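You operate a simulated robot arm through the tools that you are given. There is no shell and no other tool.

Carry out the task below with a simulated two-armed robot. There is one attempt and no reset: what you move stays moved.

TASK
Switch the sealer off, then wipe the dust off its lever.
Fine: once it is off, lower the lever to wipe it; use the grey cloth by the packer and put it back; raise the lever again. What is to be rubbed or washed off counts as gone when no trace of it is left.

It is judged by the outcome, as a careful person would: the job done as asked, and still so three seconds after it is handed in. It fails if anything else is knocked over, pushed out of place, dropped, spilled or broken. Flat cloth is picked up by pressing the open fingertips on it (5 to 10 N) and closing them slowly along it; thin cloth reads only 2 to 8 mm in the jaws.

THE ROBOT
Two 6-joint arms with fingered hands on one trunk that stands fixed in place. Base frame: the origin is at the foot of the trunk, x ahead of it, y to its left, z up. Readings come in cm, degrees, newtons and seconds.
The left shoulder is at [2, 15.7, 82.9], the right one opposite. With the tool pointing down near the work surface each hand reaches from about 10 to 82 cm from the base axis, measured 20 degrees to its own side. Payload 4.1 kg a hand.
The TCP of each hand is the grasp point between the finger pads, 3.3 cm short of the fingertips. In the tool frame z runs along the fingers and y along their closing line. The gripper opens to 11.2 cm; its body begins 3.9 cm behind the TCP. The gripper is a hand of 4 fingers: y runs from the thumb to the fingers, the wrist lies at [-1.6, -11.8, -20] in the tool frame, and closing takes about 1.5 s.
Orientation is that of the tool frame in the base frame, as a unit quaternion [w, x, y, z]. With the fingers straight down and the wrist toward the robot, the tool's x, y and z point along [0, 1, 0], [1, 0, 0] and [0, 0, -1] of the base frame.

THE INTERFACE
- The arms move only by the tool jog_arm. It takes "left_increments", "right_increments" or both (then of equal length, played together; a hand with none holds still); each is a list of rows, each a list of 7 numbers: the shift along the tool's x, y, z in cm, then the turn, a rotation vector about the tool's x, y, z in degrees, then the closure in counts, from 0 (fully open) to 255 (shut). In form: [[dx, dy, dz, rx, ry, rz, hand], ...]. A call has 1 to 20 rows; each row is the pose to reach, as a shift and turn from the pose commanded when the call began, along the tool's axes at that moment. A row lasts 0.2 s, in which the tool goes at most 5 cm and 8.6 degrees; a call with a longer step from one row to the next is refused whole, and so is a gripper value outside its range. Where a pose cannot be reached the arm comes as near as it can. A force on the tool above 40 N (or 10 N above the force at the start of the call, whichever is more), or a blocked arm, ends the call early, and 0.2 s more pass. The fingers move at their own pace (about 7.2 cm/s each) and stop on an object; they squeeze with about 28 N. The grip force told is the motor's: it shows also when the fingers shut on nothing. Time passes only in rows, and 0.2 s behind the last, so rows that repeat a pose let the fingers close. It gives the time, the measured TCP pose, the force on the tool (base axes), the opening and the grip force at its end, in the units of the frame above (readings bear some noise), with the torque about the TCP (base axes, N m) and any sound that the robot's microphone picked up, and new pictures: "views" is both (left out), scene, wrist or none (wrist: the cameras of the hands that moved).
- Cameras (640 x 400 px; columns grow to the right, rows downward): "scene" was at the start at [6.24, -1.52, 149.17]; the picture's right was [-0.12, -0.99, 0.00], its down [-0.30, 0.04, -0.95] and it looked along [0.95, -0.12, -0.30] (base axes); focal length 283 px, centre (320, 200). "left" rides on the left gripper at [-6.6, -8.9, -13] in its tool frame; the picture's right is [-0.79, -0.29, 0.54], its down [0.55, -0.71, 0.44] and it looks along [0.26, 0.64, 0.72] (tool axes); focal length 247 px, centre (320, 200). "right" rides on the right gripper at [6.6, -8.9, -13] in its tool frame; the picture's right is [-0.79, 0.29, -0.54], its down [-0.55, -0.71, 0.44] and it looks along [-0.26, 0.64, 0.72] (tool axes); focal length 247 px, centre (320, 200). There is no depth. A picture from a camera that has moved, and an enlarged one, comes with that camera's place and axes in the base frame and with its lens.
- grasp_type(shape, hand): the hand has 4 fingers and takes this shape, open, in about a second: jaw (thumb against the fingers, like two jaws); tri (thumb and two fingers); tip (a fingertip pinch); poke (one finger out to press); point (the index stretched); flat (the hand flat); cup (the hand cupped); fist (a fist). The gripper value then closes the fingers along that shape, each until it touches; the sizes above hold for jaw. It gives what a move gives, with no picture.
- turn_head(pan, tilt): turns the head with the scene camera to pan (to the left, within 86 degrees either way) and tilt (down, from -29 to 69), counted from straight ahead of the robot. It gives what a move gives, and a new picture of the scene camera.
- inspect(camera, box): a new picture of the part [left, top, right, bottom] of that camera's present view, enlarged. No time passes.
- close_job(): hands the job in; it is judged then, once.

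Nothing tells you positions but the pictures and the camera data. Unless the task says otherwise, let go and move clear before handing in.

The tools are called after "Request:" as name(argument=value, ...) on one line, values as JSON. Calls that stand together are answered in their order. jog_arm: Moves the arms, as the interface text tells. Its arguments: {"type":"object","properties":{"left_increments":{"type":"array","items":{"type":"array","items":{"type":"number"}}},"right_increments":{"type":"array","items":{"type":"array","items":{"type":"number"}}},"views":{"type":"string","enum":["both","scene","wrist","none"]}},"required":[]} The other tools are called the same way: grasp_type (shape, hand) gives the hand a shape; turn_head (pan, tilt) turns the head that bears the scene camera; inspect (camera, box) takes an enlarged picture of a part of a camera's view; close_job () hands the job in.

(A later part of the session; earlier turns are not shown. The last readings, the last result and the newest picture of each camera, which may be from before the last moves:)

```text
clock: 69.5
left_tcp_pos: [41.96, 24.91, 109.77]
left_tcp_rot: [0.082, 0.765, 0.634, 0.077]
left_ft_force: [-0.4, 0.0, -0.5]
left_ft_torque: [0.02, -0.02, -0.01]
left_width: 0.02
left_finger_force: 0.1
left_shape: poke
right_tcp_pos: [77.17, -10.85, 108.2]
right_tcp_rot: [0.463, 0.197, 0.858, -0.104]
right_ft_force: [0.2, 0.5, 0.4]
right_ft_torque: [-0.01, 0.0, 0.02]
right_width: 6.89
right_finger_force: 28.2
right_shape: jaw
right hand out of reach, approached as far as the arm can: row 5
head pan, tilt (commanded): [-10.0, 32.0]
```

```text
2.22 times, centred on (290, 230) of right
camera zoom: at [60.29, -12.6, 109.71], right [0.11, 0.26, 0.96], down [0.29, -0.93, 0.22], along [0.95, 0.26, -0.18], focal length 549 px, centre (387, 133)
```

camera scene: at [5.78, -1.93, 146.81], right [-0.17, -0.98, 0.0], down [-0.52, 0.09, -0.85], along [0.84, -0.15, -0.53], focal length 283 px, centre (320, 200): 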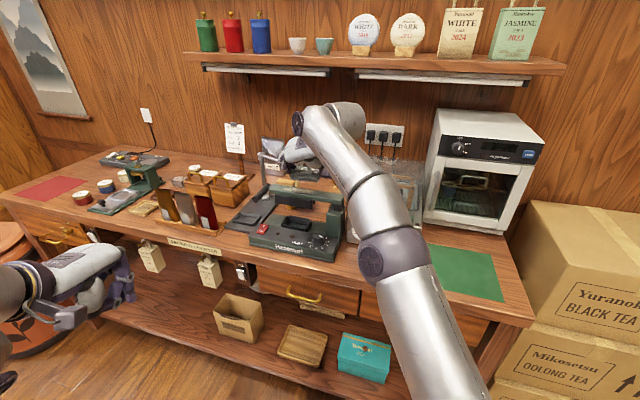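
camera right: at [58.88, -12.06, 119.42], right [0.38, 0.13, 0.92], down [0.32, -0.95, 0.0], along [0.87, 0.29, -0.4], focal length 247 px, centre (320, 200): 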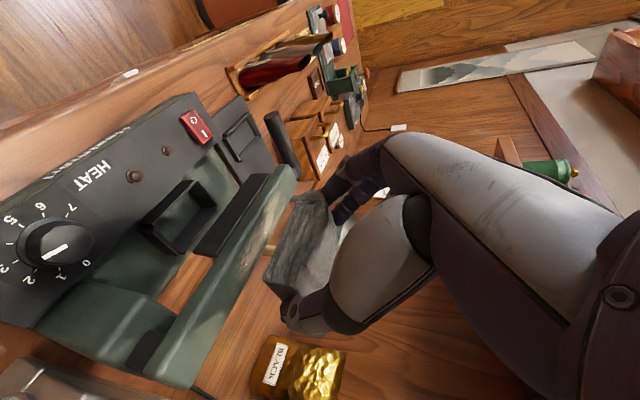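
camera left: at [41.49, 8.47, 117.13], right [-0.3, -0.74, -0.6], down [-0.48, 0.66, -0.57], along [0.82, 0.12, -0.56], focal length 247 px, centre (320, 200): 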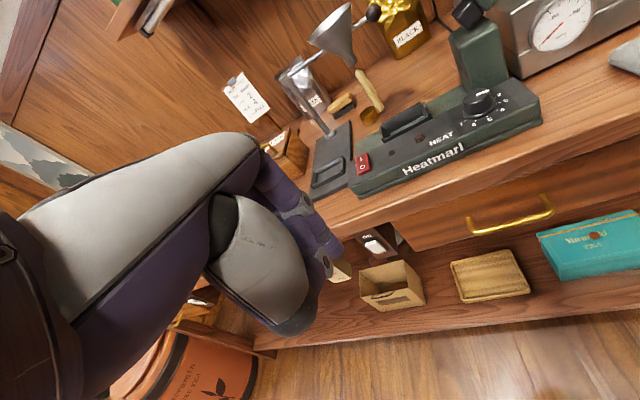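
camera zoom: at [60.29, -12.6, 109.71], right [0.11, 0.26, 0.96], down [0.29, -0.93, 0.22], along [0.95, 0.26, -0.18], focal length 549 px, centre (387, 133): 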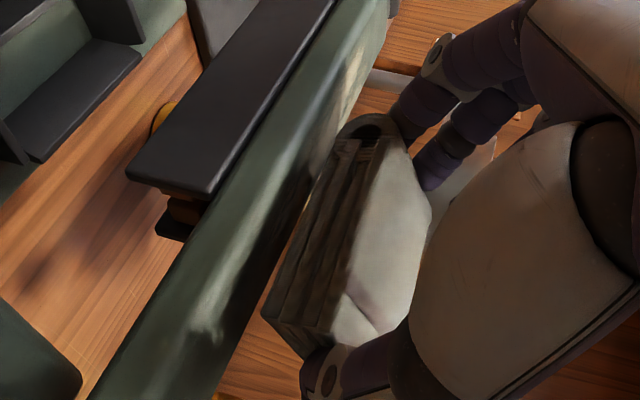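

Pressing did clean the right part of the streak; the left part remains. Now, with the cloth's front lower edge as the wiping edge, I move to the left part of the dust, press lightly and stroke across the lever.

Request:
jog_arm(right_increments=[[0.55, 2.4, -0.69, 0, 0, 0, 140], [1.146, 4.9, -1.376, 0, 0, 0, 140], [1.65, 4.9, -1.05, 0, 0, 0, 140], [1.9, 4.9, -0.88, 0, 0, 0, 140], [2.0, 4.9, -0.82, 0, 0, 0, 140]], views="none")

Request:
inspect(camera="left", box=[340, 0, 480, 80])

Request:
inspect(camera="right", box=[200, 140, 380, 320])

Request:
inspect(camera="scene", box=[260, 165, 340, 215])

```text
clock: 70.7
left_tcp_pos: [41.93, 24.86, 109.91]
left_tcp_rot: [0.082, 0.765, 0.634, 0.077]
left_ft_force: [-0.6, -0.8, 0.2]
left_ft_torque: [0.01, -0.03, 0.02]
left_width: 0.0
left_finger_force: 0.1
left_shape: poke
right_tcp_pos: [77.65, -5.66, 106.83]
right_tcp_rot: [0.464, 0.198, 0.857, -0.105]
right_ft_force: [0.2, 0.9, 0.0]
right_ft_torque: [0.0, 0.01, 0.01]
right_width: 6.9
right_finger_force: 28.1
right_shape: jaw
head pan, tilt (commanded): [-10.0, 32.0]
```

```text
4.57 times, centred on (410, 40) of left
camera zoom: at [29.27, 20.37, 120.39], right [-0.3, -0.74, -0.6], down [-0.48, 0.66, -0.58], along [0.82, 0.12, -0.56], focal length 1129 px, centre (-91, 931)
```

zoom: 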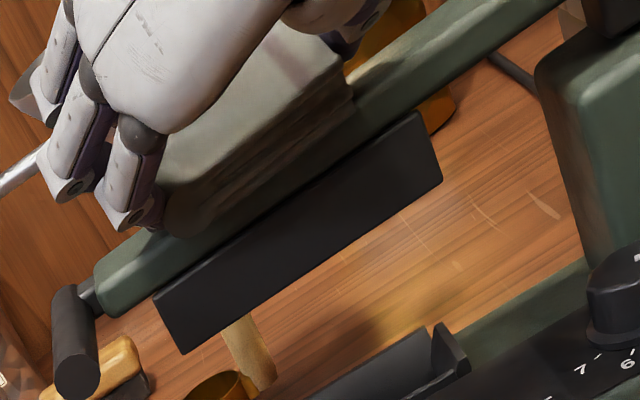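

```text
2.22 times, centred on (290, 230) of right
camera zoom: at [60.76, -7.44, 108.51], right [0.11, 0.26, 0.96], down [0.29, -0.93, 0.22], along [0.95, 0.25, -0.18], focal length 549 px, centre (387, 133)
```

zoom: 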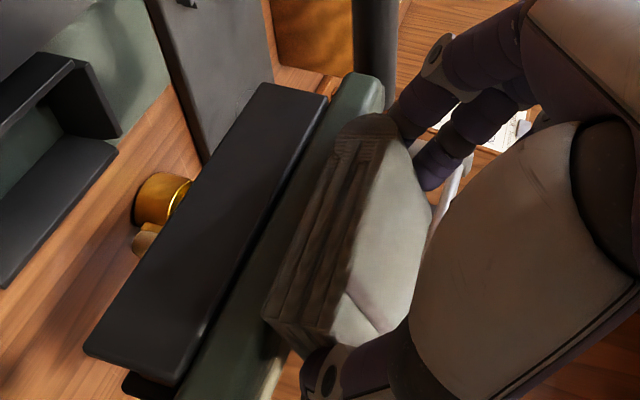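

```text
8.00 times, centred on (300, 190) of scene
camera zoom: at [5.8, -1.91, 146.81], right [-0.17, -0.98, 0.0], down [-0.52, 0.09, -0.85], along [0.84, -0.15, -0.53], focal length 2263 px, centre (480, 280)
```

zoom: 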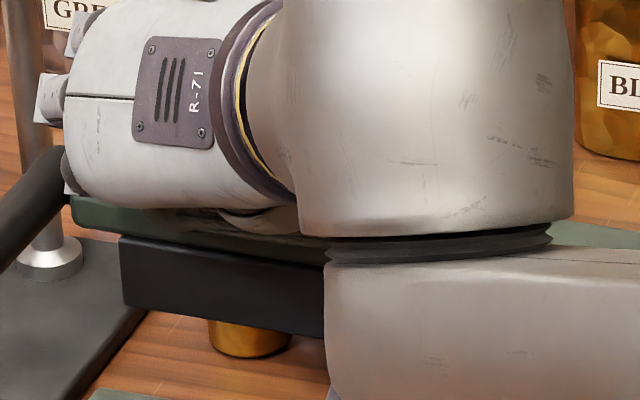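

No contact yet; I lower further in small steps until it touches.

Request:
jog_arm(right_increments=[[0.17, 0, 0.11, 0, 0, 0, 140], [0.33, 0, 0.22, 0, 0, 0, 140], [0.5, 0, 0.33, 0, 0, 0, 140]], views="none")

```text
clock: 71.5
left_tcp_pos: [41.93, 24.77, 109.79]
left_tcp_rot: [0.082, 0.765, 0.634, 0.078]
left_ft_force: [0.5, -0.4, -0.3]
left_ft_torque: [-0.03, -0.01, -0.03]
left_width: 0.02
left_finger_force: 0.1
left_shape: poke
right_tcp_pos: [77.63, -5.8, 106.74]
right_tcp_rot: [0.466, 0.2, 0.856, -0.104]
right_ft_force: [2.1, 0.3, 17.7]
right_ft_torque: [0.4, -0.53, -0.05]
right_width: 6.88
right_finger_force: 27.7
right_shape: jaw
head pan, tilt (commanded): [-10.0, 32.0]
```

Contact at ~18 N. I stroke the cloth across and along the left part of the lever.

Request:
jog_arm(right_increments=[[-0.27, 0, 0.42, 0, 0, 0, 140], [-0.55, 0, 0.84, 0, 0, 0, 140], [-0.82, 0, 1.25, 0, 0, 0, 140], [-1.1, 0, 1.67, 0, 0, 0, 140], [-1.1, 1.0, 1.67, 0, 0, 0, 140], [-0.82, 1.0, 1.25, 0, 0, 0, 140], [-0.55, 1.0, 0.84, 0, 0, 0, 140], [-0.27, 1.0, 0.42, 0, 0, 0, 140], [0, 1.0, 0, 0, 0, 0, 140], [0, 0, 0, 0, 0, 0, 140], [0, -1.0, 0, 0, 0, 0, 140], [0, -2.0, 0, 0, 0, 0, 140], [-0.55, -2.0, 0.84, 0, 0, 0, 140], [-1.1, -2.0, 1.67, 0, 0, 0, 140], [-1.1, -1.0, 1.67, 0, 0, 0, 140], [-1.1, 0, 1.67, 0, 0, 0, 140]], views="none")

Request:
inspect(camera="left", box=[340, 0, 480, 80])

Request:
inspect(camera="right", box=[200, 140, 380, 320])

```text
clock: 74.9
left_tcp_pos: [41.99, 24.7, 109.77]
left_tcp_rot: [0.083, 0.766, 0.633, 0.077]
left_ft_force: [0.7, -0.6, 0.3]
left_ft_torque: [-0.02, -0.01, 0.02]
left_width: 0.03
left_finger_force: 0.1
left_shape: poke
right_tcp_pos: [79.43, -6.64, 106.62]
right_tcp_rot: [0.465, 0.199, 0.856, -0.104]
right_ft_force: [-2.2, -7.3, 19.7]
right_ft_torque: [0.42, -0.57, -0.16]
right_width: 6.8
right_finger_force: 28.3
right_shape: jaw
head pan, tilt (commanded): [-10.0, 32.0]
```

```text
4.57 times, centred on (410, 40) of left
camera zoom: at [29.22, 20.31, 120.41], right [-0.3, -0.74, -0.6], down [-0.48, 0.66, -0.58], along [0.82, 0.12, -0.56], focal length 1129 px, centre (-91, 931)
```

zoom: 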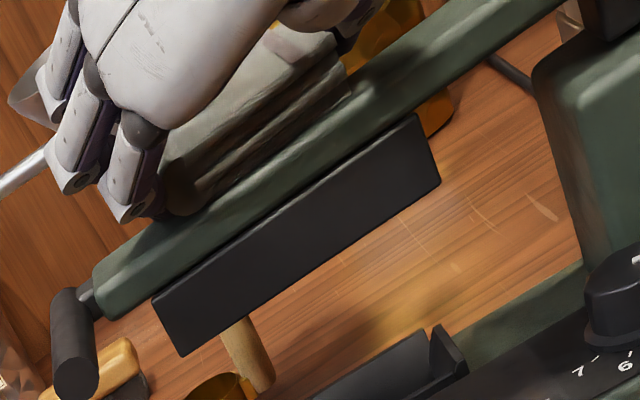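

```text
2.22 times, centred on (290, 230) of right
camera zoom: at [62.5, -8.45, 108.14], right [0.11, 0.26, 0.96], down [0.29, -0.93, 0.22], along [0.95, 0.25, -0.17], focal length 549 px, centre (387, 133)
```

zoom: 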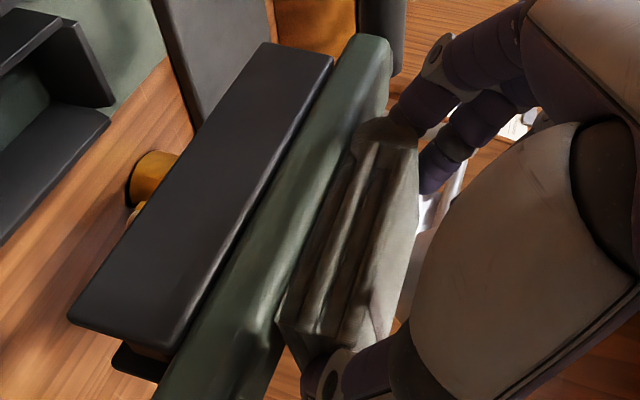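

The lever looks much cleaner. I lift and inspect the whole top face.

Request:
jog_arm(right_increments=[[-0.9, 0, -0.55, 0, 0, 0, 140], [-3.0, -1.5, -2.0, 0, 0, 0, 140], [-5.5, -4, -4.5, 0, 0, 0, 140], [-6.5, -7, -7.0, 0, 0, 0, 140], [-6.5, -7, -7.0, 0, 0, 0, 140]], views="wrist")

Request:
inspect(camera="scene", box=[250, 165, 350, 220])

Request:
inspect(camera="right", box=[200, 100, 380, 320])

Request:
inspect(camera="left", box=[340, 0, 480, 80])

```text
clock: 76.1
left_tcp_pos: [41.81, 24.8, 109.88]
left_tcp_rot: [0.081, 0.765, 0.635, 0.077]
left_ft_force: [-0.1, -0.3, -0.4]
left_ft_torque: [0.04, -0.04, 0.0]
left_width: 0.02
left_finger_force: 0.0
left_shape: poke
right_tcp_pos: [74.41, -11.67, 115.49]
right_tcp_rot: [0.463, 0.198, 0.857, -0.106]
right_ft_force: [-0.2, -0.3, -0.1]
right_ft_torque: [0.05, 0.03, 0.0]
right_width: 6.86
right_finger_force: 28.2
right_shape: jaw
head pan, tilt (commanded): [-10.0, 32.0]
camera right: at [57.57, -13.47, 117.12], right [0.11, 0.26, 0.96], down [0.29, -0.93, 0.22], along [0.95, 0.25, -0.18], focal length 247 px, centre (320, 200)
```

right: 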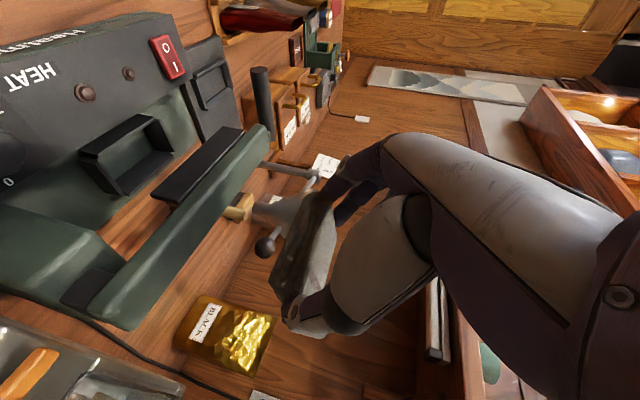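

```text
6.40 times, centred on (300, 192) of scene
camera zoom: at [5.82, -1.91, 146.81], right [-0.17, -0.98, 0.0], down [-0.52, 0.09, -0.85], along [0.84, -0.15, -0.53], focal length 1811 px, centre (448, 248)
```

zoom: 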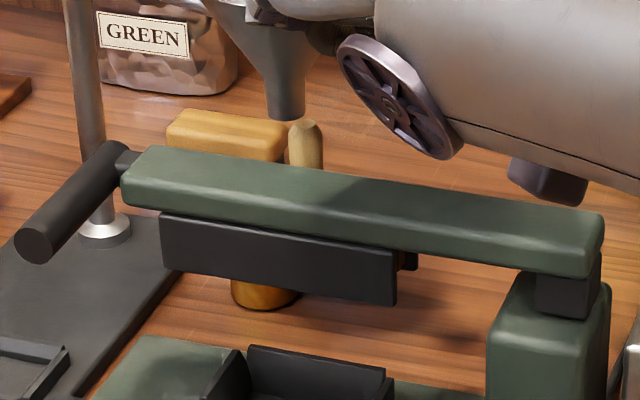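

```text
1.82 times, centred on (290, 210) of right
camera zoom: at [57.57, -13.47, 117.12], right [0.11, 0.26, 0.96], down [0.29, -0.93, 0.22], along [0.95, 0.25, -0.18], focal length 449 px, centre (374, 182)
```

zoom: 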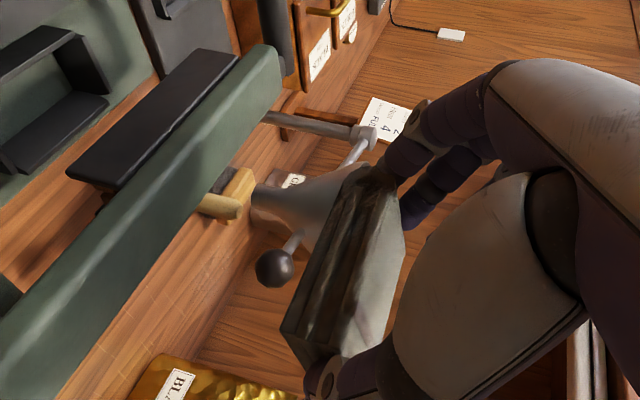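

```text
4.57 times, centred on (410, 40) of left
camera zoom: at [29.28, 20.37, 120.38], right [-0.3, -0.74, -0.6], down [-0.48, 0.66, -0.58], along [0.82, 0.12, -0.56], focal length 1129 px, centre (-91, 931)
```

zoom: 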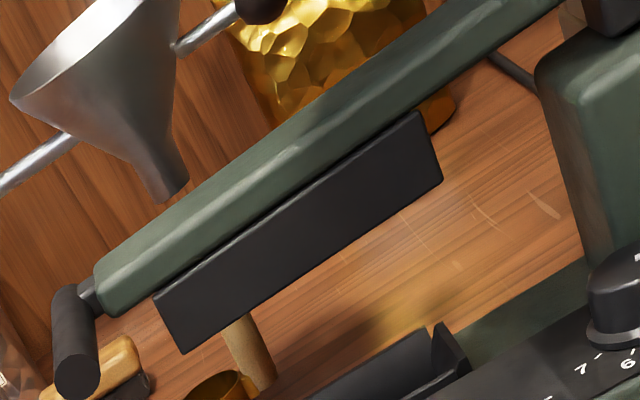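

The dust appears gone. I zoom in tightly along the lever to check for any trace.

Request:
inspect(camera="scene", box=[268, 183, 306, 205])

Request:
inspect(camera="scene", box=[300, 187, 346, 212])

Request:
inspect(camera="right", box=[180, 110, 290, 250])

Request:
inspect(camera="left", box=[360, 10, 430, 70])

```text
16.00 times, centred on (287, 194) of scene
camera zoom: at [5.82, -1.91, 146.81], right [-0.17, -0.98, 0.0], down [-0.52, 0.09, -0.85], along [0.84, -0.15, -0.53], focal length 4527 px, centre (848, 296)
```

zoom: 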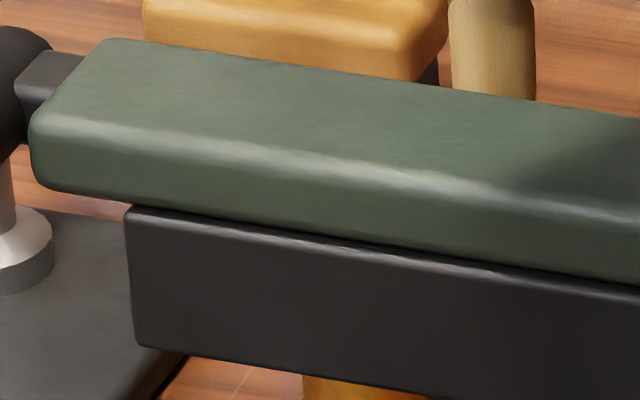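

```text
13.91 times, centred on (323, 200) of scene
camera zoom: at [5.82, -1.91, 146.81], right [-0.17, -0.98, 0.0], down [-0.52, 0.09, -0.85], along [0.84, -0.15, -0.53], focal length 3936 px, centre (278, 207)
```

zoom: 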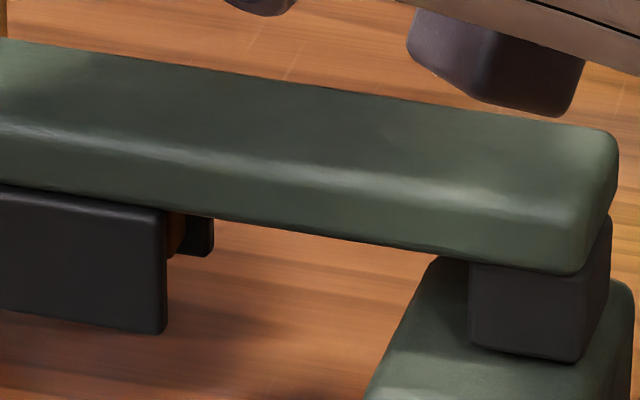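

```text
2.86 times, centred on (235, 180) of right
camera zoom: at [57.57, -13.47, 117.12], right [0.11, 0.26, 0.96], down [0.29, -0.93, 0.22], along [0.95, 0.25, -0.18], focal length 706 px, centre (563, 257)
```

zoom: 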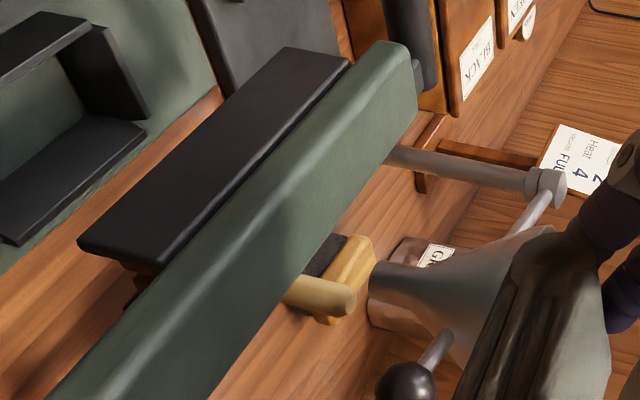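

```text
6.67 times, centred on (395, 40) of left
camera zoom: at [29.28, 20.37, 120.38], right [-0.3, -0.74, -0.6], down [-0.48, 0.66, -0.58], along [0.82, 0.12, -0.56], focal length 1646 px, centre (-180, 1267)
```

zoom: 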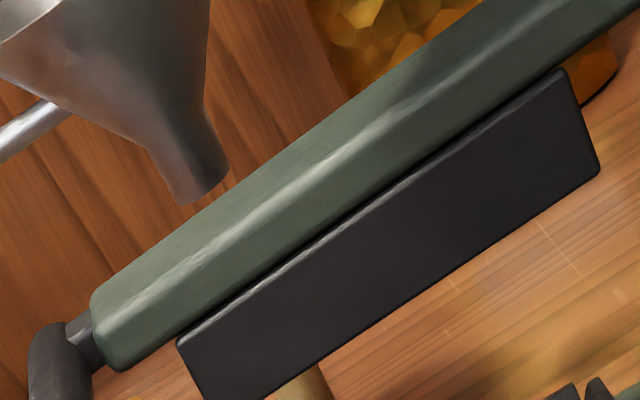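

I see no trace left. For certainty I make one more full-length pass with light pressure over the whole dusty stretch.

Request:
jog_arm(right_increments=[[2.09, 0.5, 1.375, 0, 0, 0, 140], [4.18, 1.0, 2.75, 0, 0, 0, 140], [6.27, 1.5, 4.125, 0, 0, 0, 140], [6.93, 1.5, 4.565, 0, 0, 0, 140], [7.35, 1.5, 4.84, 0, 0, 0, 140], [7.52, 1.5, 4.95, 0, 0, 0, 140], [7.64, 1.5, 5.03, 0, 0, 0, 140], [7.64, 2.5, 5.03, 0, 0, 0, 140], [7.64, 3.5, 5.03, 0, 0, 0, 140], [7.64, 4.5, 5.03, 0, 0, 0, 140], [7.64, 5.5, 5.03, 0, 0, 0, 140], [7.64, 6.5, 5.03, 0, 0, 0, 140], [7.64, 7.5, 5.03, 0, 0, 0, 140], [7.64, 6.0, 5.03, 0, 0, 0, 140], [7.64, 4.5, 5.03, 0, 0, 0, 140], [7.64, 3.0, 5.03, 0, 0, 0, 140], [7.64, 1.5, 5.03, 0, 0, 0, 140]], views="none")

Request:
inspect(camera="left", box=[340, 0, 480, 80])

Request:
inspect(camera="right", box=[200, 140, 380, 320])

```text
clock: 79.7
left_tcp_pos: [41.9, 24.83, 109.8]
left_tcp_rot: [0.082, 0.765, 0.634, 0.077]
left_ft_force: [0.4, 0.1, 0.3]
left_ft_torque: [0.01, 0.01, -0.04]
left_width: 0.0
left_finger_force: 0.0
left_shape: poke
right_tcp_pos: [74.96, -10.56, 106.75]
right_tcp_rot: [0.465, 0.199, 0.856, -0.104]
right_ft_force: [5.4, 4.1, 16.5]
right_ft_torque: [0.74, -0.84, -0.01]
right_width: 6.88
right_finger_force: 28.1
right_shape: jaw
head pan, tilt (commanded): [-10.0, 32.0]
```

```text
4.57 times, centred on (410, 40) of left
camera zoom: at [29.24, 20.4, 120.39], right [-0.3, -0.74, -0.6], down [-0.48, 0.66, -0.58], along [0.82, 0.12, -0.56], focal length 1129 px, centre (-91, 931)
```

zoom: 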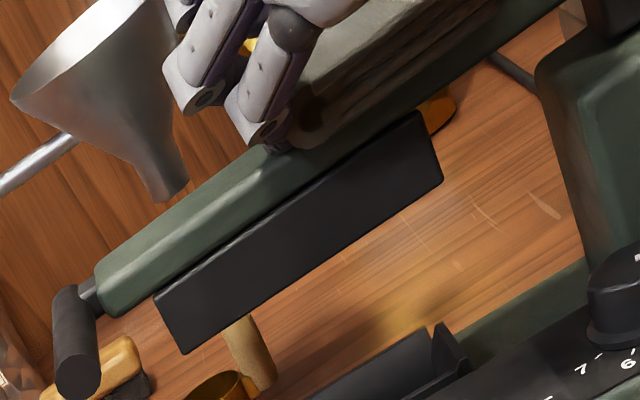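

```text
2.22 times, centred on (290, 230) of right
camera zoom: at [58.11, -12.18, 108.15], right [0.11, 0.26, 0.96], down [0.29, -0.93, 0.22], along [0.95, 0.25, -0.17], focal length 549 px, centre (387, 133)
```

zoom: 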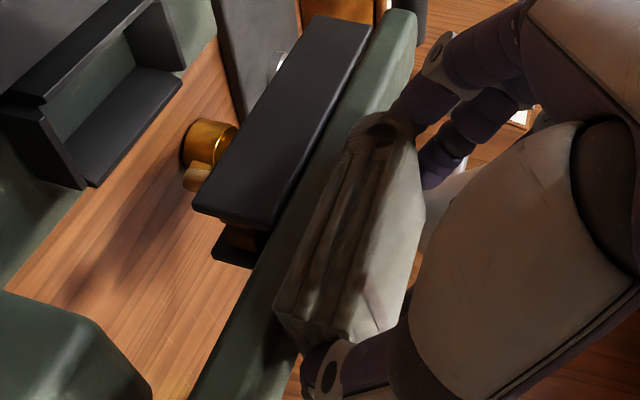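

The pass is done. I lift the cloth off, carry it back over its original place in front of the packer, returning the hand to the lean it had at pick-up.

Request:
jog_arm(right_increments=[[-1.4, -0.2, -1.5, 0, 0, 0, 140], [-2.85, -0.42, -2.95, 0, 0, 0, 140], [-5.69, -1.96, -5.92, 0, 0, 0, 140], [-6.14, -6.19, -7.1, 0, 4, 0, 140], [-5.5, -10.65, -8.09, 0, 8, 0, 140], [-4.45, -15.1, -8.8, 0, 12, 0, 140], [-2.43, -19.1, -9.17, 0, 16, 0, 140], [0.06, -22.0, -9.34, 0, 17.9, 0, 140], [0.06, -22.0, -9.34, 0, 17.9, 0, 140]], views="both")

Request:
inspect(camera="scene", box=[250, 165, 350, 220])

Request:
inspect(camera="right", box=[220, 140, 380, 360])

```text
clock: 81.7
left_tcp_pos: [41.96, 24.85, 109.66]
left_tcp_rot: [0.082, 0.765, 0.634, 0.077]
left_ft_force: [0.4, 0.1, 1.0]
left_ft_torque: [-0.04, 0.04, 0.01]
left_width: 0.0
left_finger_force: 0.1
left_shape: poke
right_tcp_pos: [58.35, -27.15, 111.29]
right_tcp_rot: [0.324, 0.211, 0.919, -0.073]
right_ft_force: [0.2, -1.2, -0.1]
right_ft_torque: [0.02, 0.04, -0.01]
right_width: 6.86
right_finger_force: 28.5
right_shape: jaw
head pan, tilt (commanded): [-10.0, 32.0]
camera scene: at [5.81, -1.91, 146.81], right [-0.17, -0.98, 0.0], down [-0.52, 0.09, -0.85], along [0.84, -0.15, -0.53], focal length 283 px, centre (320, 200)
camera right: at [42.47, -29.38, 117.21], right [0.38, 0.13, 0.92], down [0.32, -0.95, 0.0], along [0.87, 0.29, -0.4], focal length 247 px, centre (320, 200)
```

scene: 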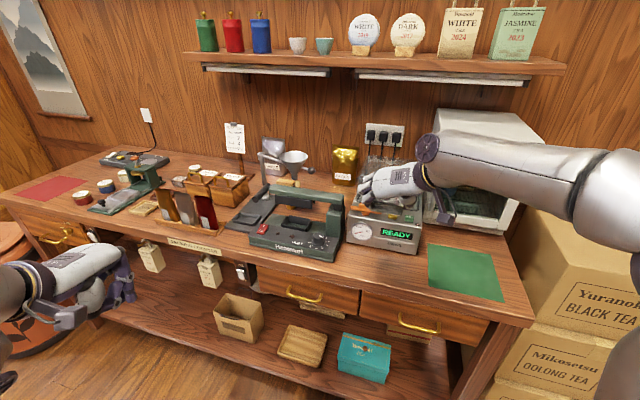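
right: 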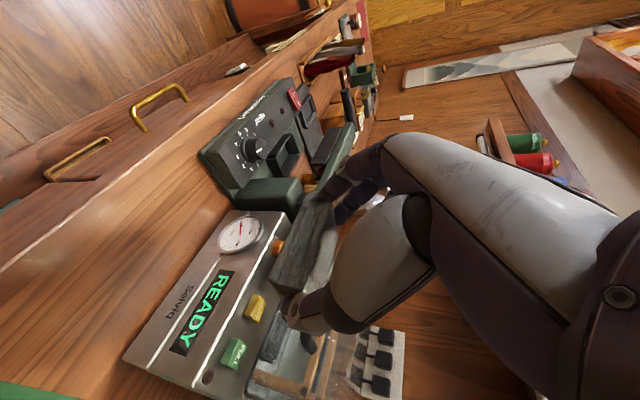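

```text
6.40 times, centred on (300, 192) of scene
camera zoom: at [5.81, -1.91, 146.81], right [-0.17, -0.98, 0.0], down [-0.52, 0.09, -0.85], along [0.84, -0.15, -0.53], focal length 1811 px, centre (448, 248)
```

zoom: 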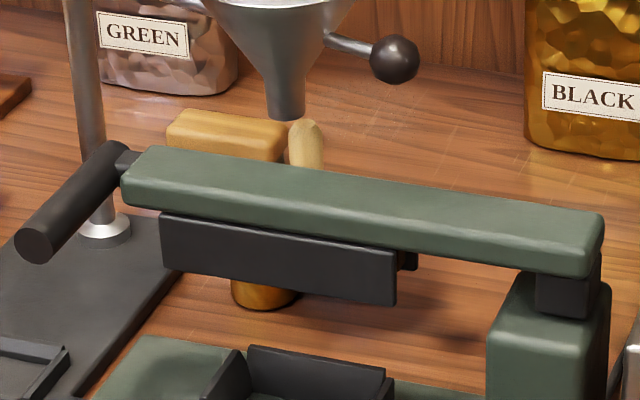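

```text
1.82 times, centred on (300, 250) of right
camera zoom: at [42.47, -29.38, 117.21], right [0.38, 0.13, 0.92], down [0.32, -0.95, 0.0], along [0.87, 0.29, -0.4], focal length 449 px, centre (356, 109)
```

zoom: 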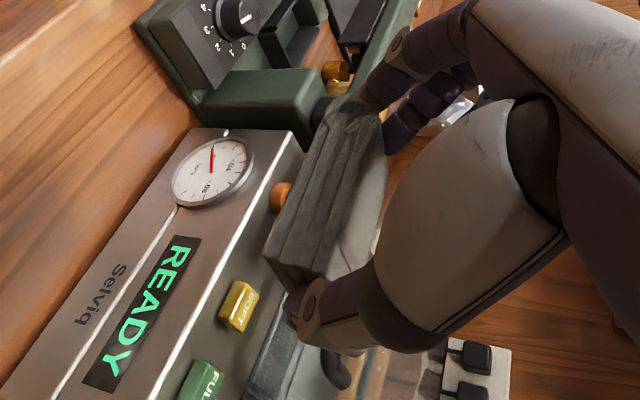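

The lever is clean and the cloth is above its place. I lower it back to the same height as at pick-up.

Request:
jog_arm(right_increments=[[2.8, 0, 3.5, 0, 0, 0, 140], [5.6, 0, 7.0, 0, 0, 0, 140], [8.4, 0, 10.5, 0, 0, 0, 140], [10.6, 0, 13.25, 0, 0, 0, 140], [11.6, 0, 14.5, 0, 0, 0, 140], [12.0, 0, 15.0, 0, 0, 0, 140], [12.2, 0, 15.25, 0, 0, 0, 140]], views="none")

Request:
inspect(camera="right", box=[220, 140, 380, 360])

Request:
inspect(camera="scene", box=[340, 210, 430, 290])

```text
clock: 83.3
left_tcp_pos: [41.85, 24.93, 109.8]
left_tcp_rot: [0.082, 0.765, 0.634, 0.078]
left_ft_force: [-0.3, 0.3, 0.1]
left_ft_torque: [-0.01, 0.0, -0.02]
left_width: 0.01
left_finger_force: 0.0
left_shape: poke
right_tcp_pos: [58.6, -26.83, 91.66]
right_tcp_rot: [0.325, 0.212, 0.919, -0.072]
right_ft_force: [-0.2, -0.1, 1.6]
right_ft_torque: [0.0, -0.08, -0.02]
right_width: 6.87
right_finger_force: 27.4
right_shape: jaw
head pan, tilt (commanded): [-10.0, 32.0]
```

```text
1.82 times, centred on (300, 250) of right
camera zoom: at [42.73, -29.21, 97.67], right [0.37, 0.13, 0.92], down [0.32, -0.95, 0.01], along [0.87, 0.29, -0.4], focal length 449 px, centre (356, 109)
```

zoom: 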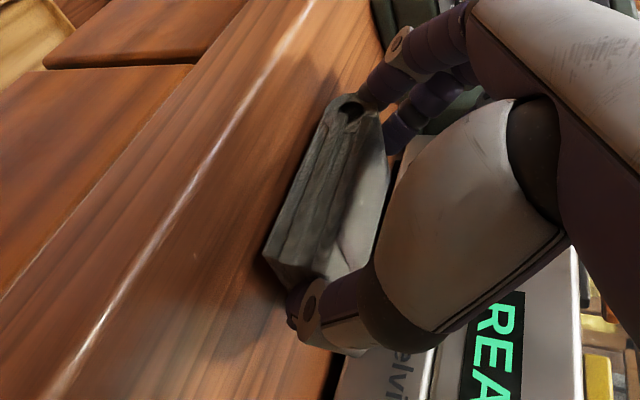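

```text
5.00 times, centred on (385, 250) of scene
camera zoom: at [5.79, -1.91, 146.81], right [-0.17, -0.98, 0.0], down [-0.52, 0.09, -0.85], along [0.84, -0.15, -0.53], focal length 1415 px, centre (-5, -50)
```

zoom: 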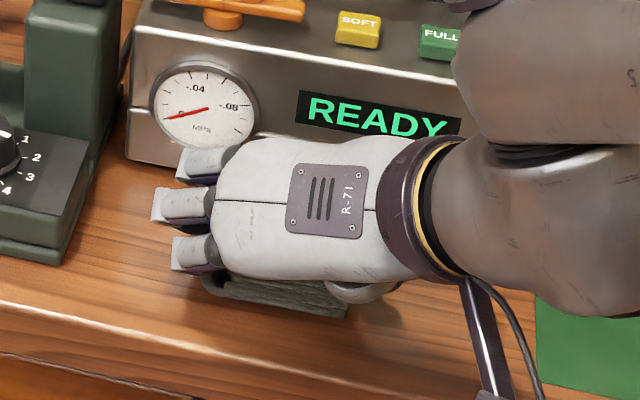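

The cloth touches the bench again. I open slowly and back away upward.

Request:
jog_arm(right_increments=[[0, 0, 0, 0, 0, 0, 100], [0, 0, 0, 0, 0, 0, 85], [0, 0, 0, 0, 0, 0, 70], [0, 0, 0, 0, 0, 0, 50], [0, 0, 0, 0, 0, 0, 30], [0, 0, 0, 0, 0, 0, 25]], views="none")

Request:
inspect(camera="right", box=[220, 140, 380, 360])

```text
clock: 84.7
left_tcp_pos: [41.88, 24.8, 109.87]
left_tcp_rot: [0.082, 0.765, 0.634, 0.076]
left_ft_force: [-0.1, 0.1, -1.1]
left_ft_torque: [0.02, -0.02, 0.02]
left_width: 0.0
left_finger_force: 0.2
left_shape: poke
right_tcp_pos: [58.47, -26.98, 91.73]
right_tcp_rot: [0.324, 0.213, 0.919, -0.072]
right_ft_force: [-0.6, 0.4, -0.1]
right_ft_torque: [-0.01, 0.03, 0.02]
right_width: 10.07
right_finger_force: 0.2
right_shape: jaw
head pan, tilt (commanded): [-10.0, 32.0]
```

```text
1.82 times, centred on (300, 250) of right
camera zoom: at [42.72, -29.22, 97.67], right [0.38, 0.13, 0.92], down [0.32, -0.95, 0.01], along [0.87, 0.29, -0.4], focal length 449 px, centre (356, 109)
```

zoom: 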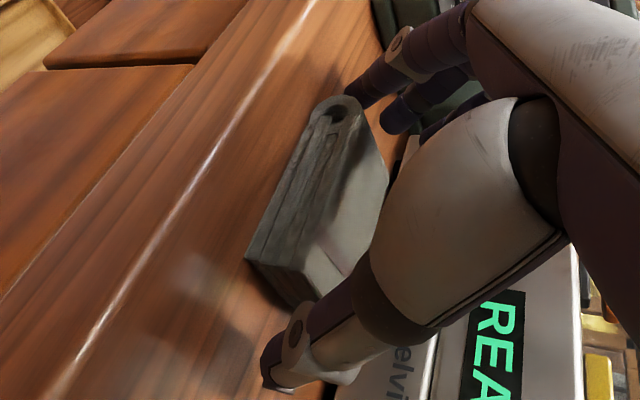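

The cloth lies flat in its place. I raise the hand straight up and check the whole scene.

Request:
jog_arm(right_increments=[[-0.95, 0, -1.2, 0, 0, 0, 25], [-2.5, 0, -3.1, 0, 0, 0, 25], [-5.0, 0, -6.2, 0, 0, 0, 25], [-7.5, 0, -9.4, 0, 0, 0, 25], [-10.0, 0, -12.5, 0, 0, 0, 25], [-12.5, 0, -15.6, 0, 0, 0, 25]], views="both")

Request:
inspect(camera="scene", box=[330, 190, 450, 290])

Request:
inspect(camera="scene", box=[250, 165, 350, 220])

```text
clock: 86.1
left_tcp_pos: [41.88, 24.78, 109.77]
left_tcp_rot: [0.082, 0.765, 0.634, 0.077]
left_ft_force: [-0.9, 0.2, 0.3]
left_ft_torque: [0.01, -0.01, -0.02]
left_width: 0.0
left_finger_force: 0.1
left_shape: poke
right_tcp_pos: [58.18, -27.29, 111.8]
right_tcp_rot: [0.324, 0.213, 0.919, -0.073]
right_ft_force: [0.6, -0.4, 0.2]
right_ft_torque: [0.03, 0.0, 0.02]
right_width: 10.1
right_finger_force: 0.1
right_shape: jaw
head pan, tilt (commanded): [-10.0, 32.0]
camera scene: at [5.82, -1.92, 146.81], right [-0.17, -0.98, 0.0], down [-0.52, 0.09, -0.85], along [0.84, -0.15, -0.53], focal length 283 px, centre (320, 200)
camera right: at [42.45, -29.5, 117.68], right [0.38, 0.13, 0.92], down [0.32, -0.95, 0.0], along [0.87, 0.29, -0.4], focal length 247 px, centre (320, 200)
```

scene: 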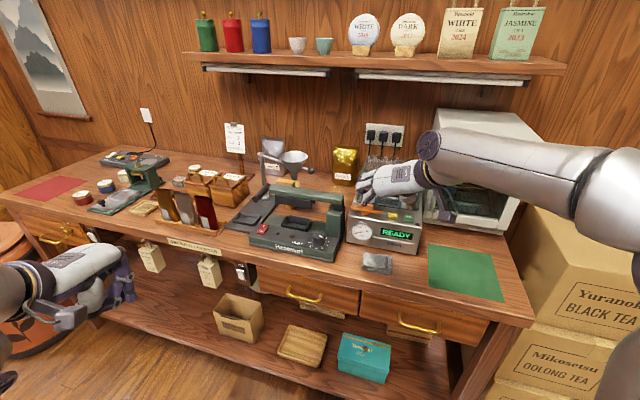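
right: 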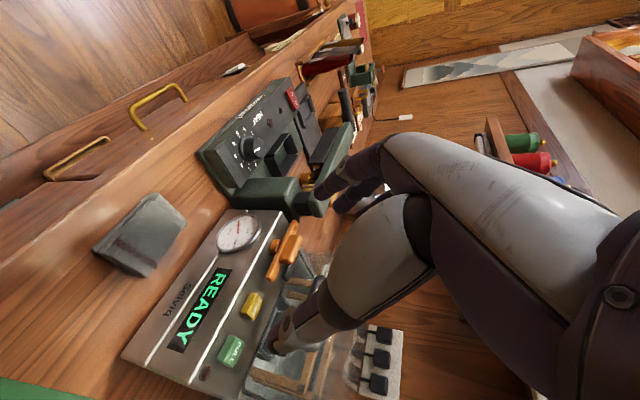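

```text
4.00 times, centred on (390, 240) of scene
camera zoom: at [5.82, -1.92, 146.81], right [-0.17, -0.98, 0.0], down [-0.52, 0.09, -0.85], along [0.84, -0.15, -0.53], focal length 1132 px, centre (40, 40)
```

zoom: 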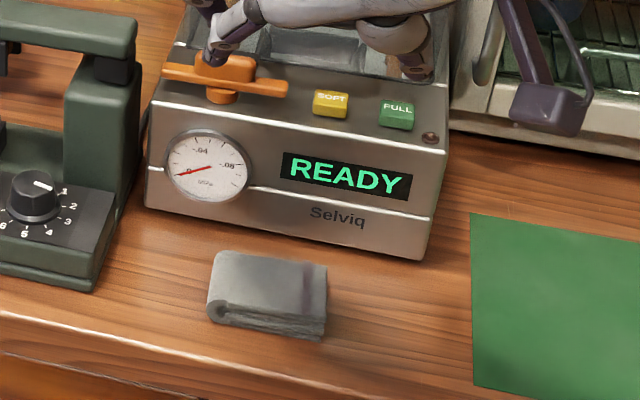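

```text
6.40 times, centred on (300, 192) of scene
camera zoom: at [5.82, -1.92, 146.81], right [-0.17, -0.98, 0.0], down [-0.52, 0.09, -0.85], along [0.84, -0.15, -0.53], focal length 1811 px, centre (448, 248)
```

zoom: 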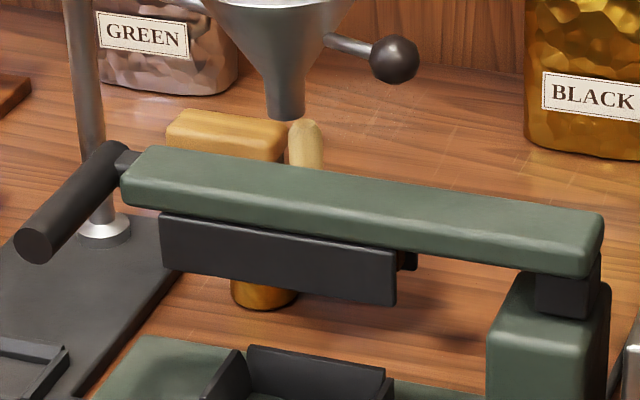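

The lever is clean and the cloth is back in place. Next I raise the lever: I take the right hand up and back and turn it to point forward with the jaws open one above the other, to take the handle.

Request:
jog_arm(right_increments=[[-0.1, 1.0, -3.5, 0, 0, 0, 25], [-0.2, 2.0, -7.0, -1.0, -0.3, 4.0, 25], [-0.34, 2.96, -10.2, -2.9, -0.85, 12.0, 25], [-0.34, 2.96, -10.2, -4.8, -1.4, 20.0, 25], [-0.34, 2.96, -10.2, -6.8, -2.0, 28.0, 25], [-0.34, 2.96, -10.2, -8.7, -2.55, 36.0, 25], [-0.34, 2.96, -10.2, -10.7, -3.1, 44.0, 25], [-0.34, 2.96, -10.2, -12.6, -3.7, 52.0, 25], [-0.34, 2.96, -10.2, -14.55, -4.25, 60.0, 25], [-0.34, 2.96, -10.2, -16.5, -4.8, 68.0, 25], [-0.34, 2.96, -10.2, -18.4, -5.4, 76.0, 25], [-0.34, 2.96, -10.2, -19.5, -5.7, 80.4, 25], [-0.34, 2.96, -10.2, -19.5, -5.7, 80.4, 25]], views="both")

```text
clock: 88.9
left_tcp_pos: [41.83, 24.77, 109.77]
left_tcp_rot: [0.082, 0.765, 0.634, 0.077]
left_ft_force: [-0.1, 0.0, -0.4]
left_ft_torque: [-0.02, -0.01, -0.02]
left_width: 0.01
left_finger_force: 0.1
left_shape: poke
right_tcp_pos: [54.13, -21.45, 120.15]
right_tcp_rot: [0.365, 0.696, 0.548, 0.287]
right_ft_force: [-0.4, 0.8, -0.9]
right_ft_torque: [-0.01, 0.02, 0.03]
right_width: 10.07
right_finger_force: 0.0
right_shape: jaw
right hand out of reach, approached as far as the arm can: row 5, 6, 7, 8, 9
head pan, tilt (commanded): [-10.0, 32.0]
camera scene: at [5.8, -1.92, 146.81], right [-0.17, -0.98, 0.0], down [-0.52, 0.09, -0.85], along [0.84, -0.15, -0.53], focal length 283 px, centre (320, 200)
camera right: at [40.37, -11.45, 120.17], right [-0.46, -0.7, 0.54], down [-0.17, -0.53, -0.83], along [0.87, -0.47, 0.12], focal length 247 px, centre (320, 200)
```

scene: 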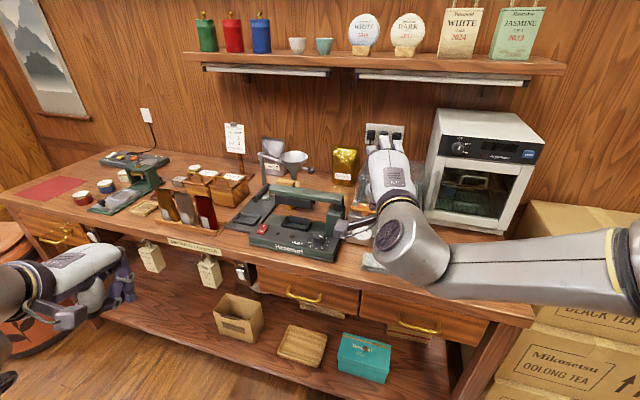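
right: 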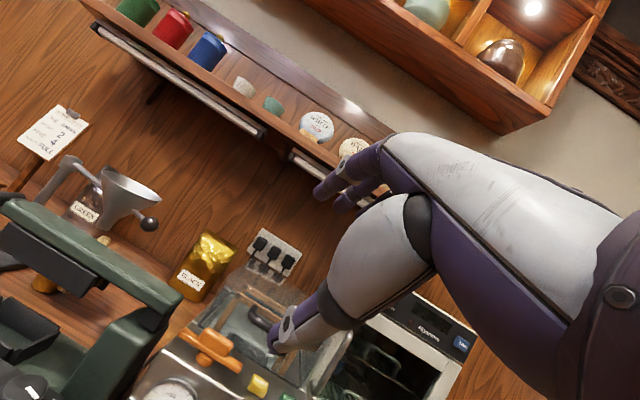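

The right hand is now pointing forward with its thumb below and fingers above. I bring it in front of the lowered handle at the sealer's left.

Request:
jog_arm(right_increments=[[3.8, -0.36, 2.2, 0, 0, 0, 40], [7.6, -0.72, 4.35, 0, 0, 0, 40], [11.4, -1.1, 6.5, 0, 0, 0, 40], [15.2, -1.45, 8.7, 0, 0, 0, 40], [19.0, -1.8, 10.9, 0, 0, 0, 45], [22.8, -2.2, 13.05, 0, 0, 0, 45], [26.6, -2.55, 15.2, 0, 0, 0, 45], [30.4, -2.9, 17.4, 0, 0, 0, 45], [30.4, -2.9, 17.4, 0, 0, 0, 45]], views="both")

Request:
inspect(camera="scene", box=[220, 150, 340, 260])

Request:
inspect(camera="left", box=[280, 0, 480, 160])

Request:
inspect(camera="right", box=[160, 140, 380, 380])

```text
clock: 90.9
left_tcp_pos: [42.0, 24.86, 109.71]
left_tcp_rot: [0.082, 0.765, 0.634, 0.077]
left_ft_force: [0.1, -0.5, -0.1]
left_ft_torque: [0.01, 0.04, -0.01]
left_width: 0.0
left_finger_force: 0.0
left_shape: poke
right_tcp_pos: [73.51, 5.2, 107.52]
right_tcp_rot: [0.365, 0.695, 0.549, 0.287]
right_ft_force: [-0.3, 0.0, 0.5]
right_ft_torque: [0.01, -0.04, 0.0]
right_width: 9.27
right_finger_force: 0.0
right_shape: jaw
head pan, tilt (commanded): [-10.0, 32.0]
camera scene: at [5.79, -1.93, 146.81], right [-0.17, -0.98, 0.0], down [-0.52, 0.09, -0.85], along [0.84, -0.15, -0.53], focal length 283 px, centre (320, 200)
camera right: at [59.73, 15.1, 107.52], right [-0.46, -0.7, 0.54], down [-0.17, -0.53, -0.83], along [0.87, -0.47, 0.12], focal length 247 px, centre (320, 200)
```

scene: 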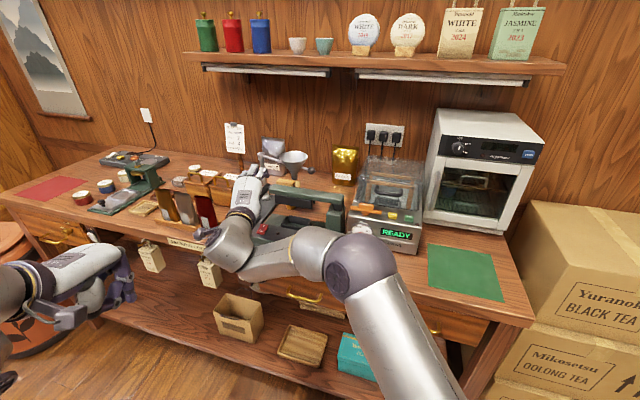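
right: 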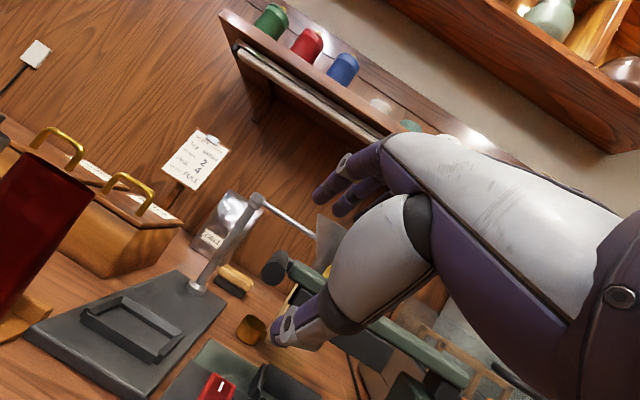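

```text
3.64 times, centred on (280, 205) of scene
camera zoom: at [5.79, -1.93, 146.81], right [-0.17, -0.98, 0.0], down [-0.52, 0.09, -0.85], along [0.84, -0.15, -0.53], focal length 1029 px, centre (466, 182)
```

zoom: 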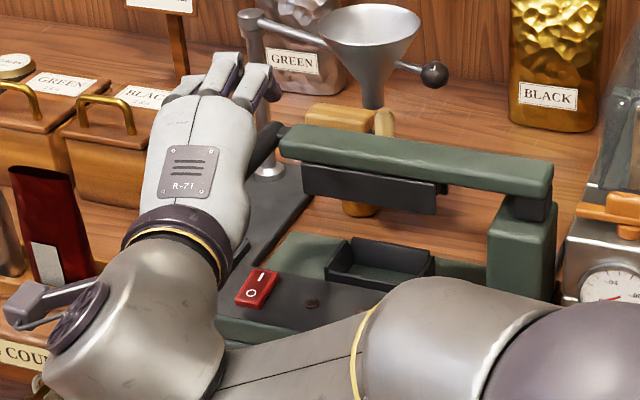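

```text
2.50 times, centred on (380, 80) of left
camera zoom: at [29.26, 20.36, 120.39], right [-0.3, -0.74, -0.6], down [-0.48, 0.66, -0.58], along [0.82, 0.12, -0.56], focal length 617 px, centre (170, 500)
```

zoom: 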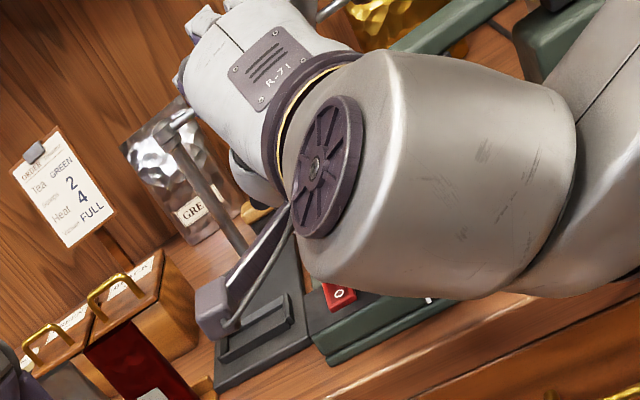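

```text
1.67 times, centred on (270, 260) of right
camera zoom: at [59.73, 15.1, 107.52], right [-0.46, -0.7, 0.54], down [-0.17, -0.53, -0.83], along [0.87, -0.47, 0.12], focal length 412 px, centre (403, 100)
```

zoom: 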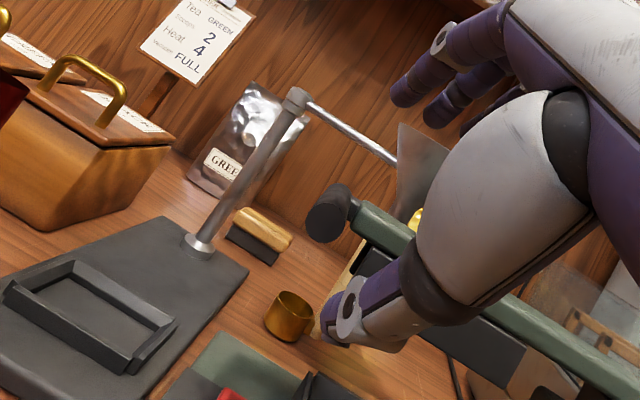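

The handle lies between the thumb and fingers, ahead of them. I advance along the finger direction so that the handle enters the open jaws.

Request:
jog_arm(right_increments=[[0.35, 0.45, 1.8, 0, 0, 0, 45], [0.7, 0.9, 3.6, 0, 0, 0, 45], [0.7, 0.9, 5.4, 0, 0, 0, 45], [0.7, 0.9, 6.8, 0, 0, 0, 45], [0.7, 0.9, 7.6, 0, 0, 0, 45]], views="none")

Request:
inspect(camera="right", box=[160, 140, 380, 380])

Request:
inspect(camera="scene", box=[220, 150, 340, 260])

```text
clock: 92.1
left_tcp_pos: [41.86, 24.82, 109.86]
left_tcp_rot: [0.082, 0.765, 0.634, 0.076]
left_ft_force: [1.2, 1.6, -0.1]
left_ft_torque: [-0.01, 0.01, -0.02]
left_width: 0.0
left_finger_force: 0.0
left_shape: poke
right_tcp_pos: [80.24, 4.16, 104.03]
right_tcp_rot: [0.365, 0.695, 0.549, 0.287]
right_ft_force: [-0.8, -1.3, -0.3]
right_ft_torque: [0.0, 0.0, 0.01]
right_width: 9.27
right_finger_force: 0.0
right_shape: jaw
head pan, tilt (commanded): [-10.0, 32.0]
```

```text
1.67 times, centred on (270, 260) of right
camera zoom: at [66.51, 14.17, 104.02], right [-0.46, -0.7, 0.54], down [-0.17, -0.53, -0.83], along [0.87, -0.47, 0.12], focal length 412 px, centre (403, 100)
```

zoom: 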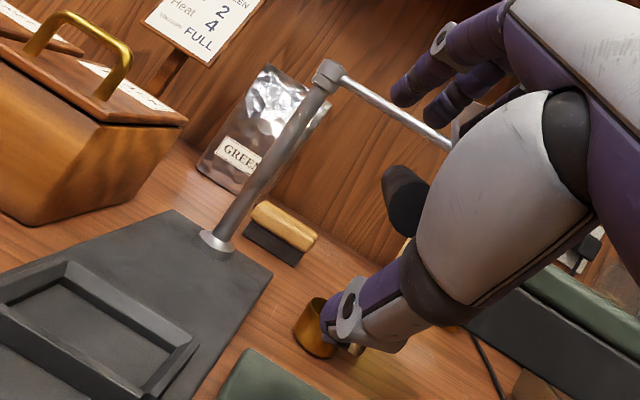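

```text
3.64 times, centred on (280, 205) of scene
camera zoom: at [5.79, -1.92, 146.81], right [-0.17, -0.98, 0.0], down [-0.52, 0.09, -0.85], along [0.84, -0.15, -0.53], focal length 1029 px, centre (466, 182)
```

zoom: 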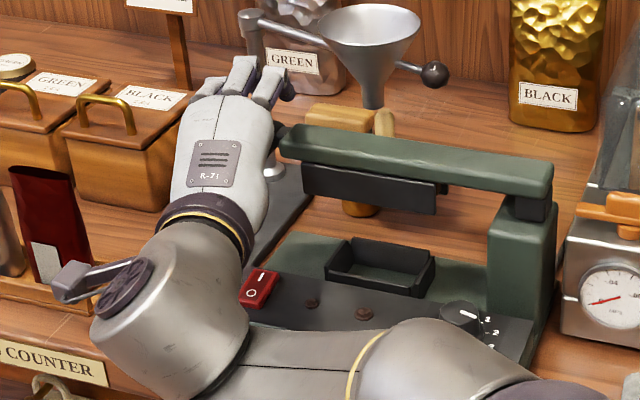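

The handle is inside the open jaws. I close to a loose cage around it.

Request:
jog_arm(right_increments=[[0, 0, 0, 0, 0, 0, 80], [0, 0, 0, 0, 0, 0, 110], [0, 0, 0, 0, 0, 0, 140], [0, 0, 0, 0, 0, 0, 165], [0, 0, 0, 0, 0, 0, 180], [0, 0, 0, 0, 0, 0, 180]], views="none")

Request:
inspect(camera="right", box=[180, 140, 380, 340])

Request:
inspect(camera="scene", box=[240, 150, 320, 220])

```text
clock: 93.5
left_tcp_pos: [41.89, 24.86, 109.84]
left_tcp_rot: [0.081, 0.765, 0.635, 0.076]
left_ft_force: [0.2, -0.1, 0.4]
left_ft_torque: [0.0, 0.0, -0.01]
left_width: 0.0
left_finger_force: 0.0
left_shape: poke
right_tcp_pos: [80.25, 4.27, 103.95]
right_tcp_rot: [0.366, 0.694, 0.55, 0.288]
right_ft_force: [-4.8, 2.0, -1.5]
right_ft_torque: [-0.51, -1.0, 0.08]
right_width: 3.16
right_finger_force: 28.0
right_shape: jaw
head pan, tilt (commanded): [-10.0, 32.0]
```

```text
2.00 times, centred on (280, 240) of right
camera zoom: at [66.45, 14.24, 104.06], right [-0.46, -0.7, 0.54], down [-0.17, -0.53, -0.83], along [0.87, -0.47, 0.12], focal length 494 px, centre (400, 120)
```

zoom: 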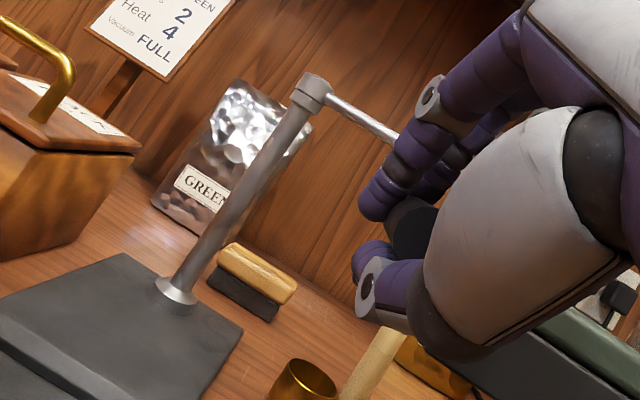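

```text
5.71 times, centred on (280, 185) of scene
camera zoom: at [5.77, -1.9, 146.81], right [-0.17, -0.98, 0.0], down [-0.52, 0.09, -0.85], along [0.84, -0.15, -0.53], focal length 1617 px, centre (549, 286)
```

zoom: 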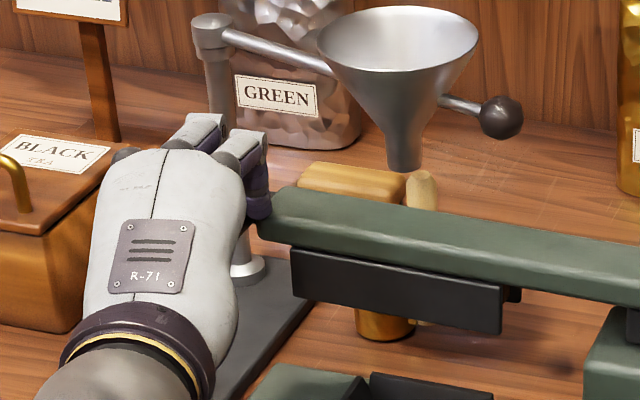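

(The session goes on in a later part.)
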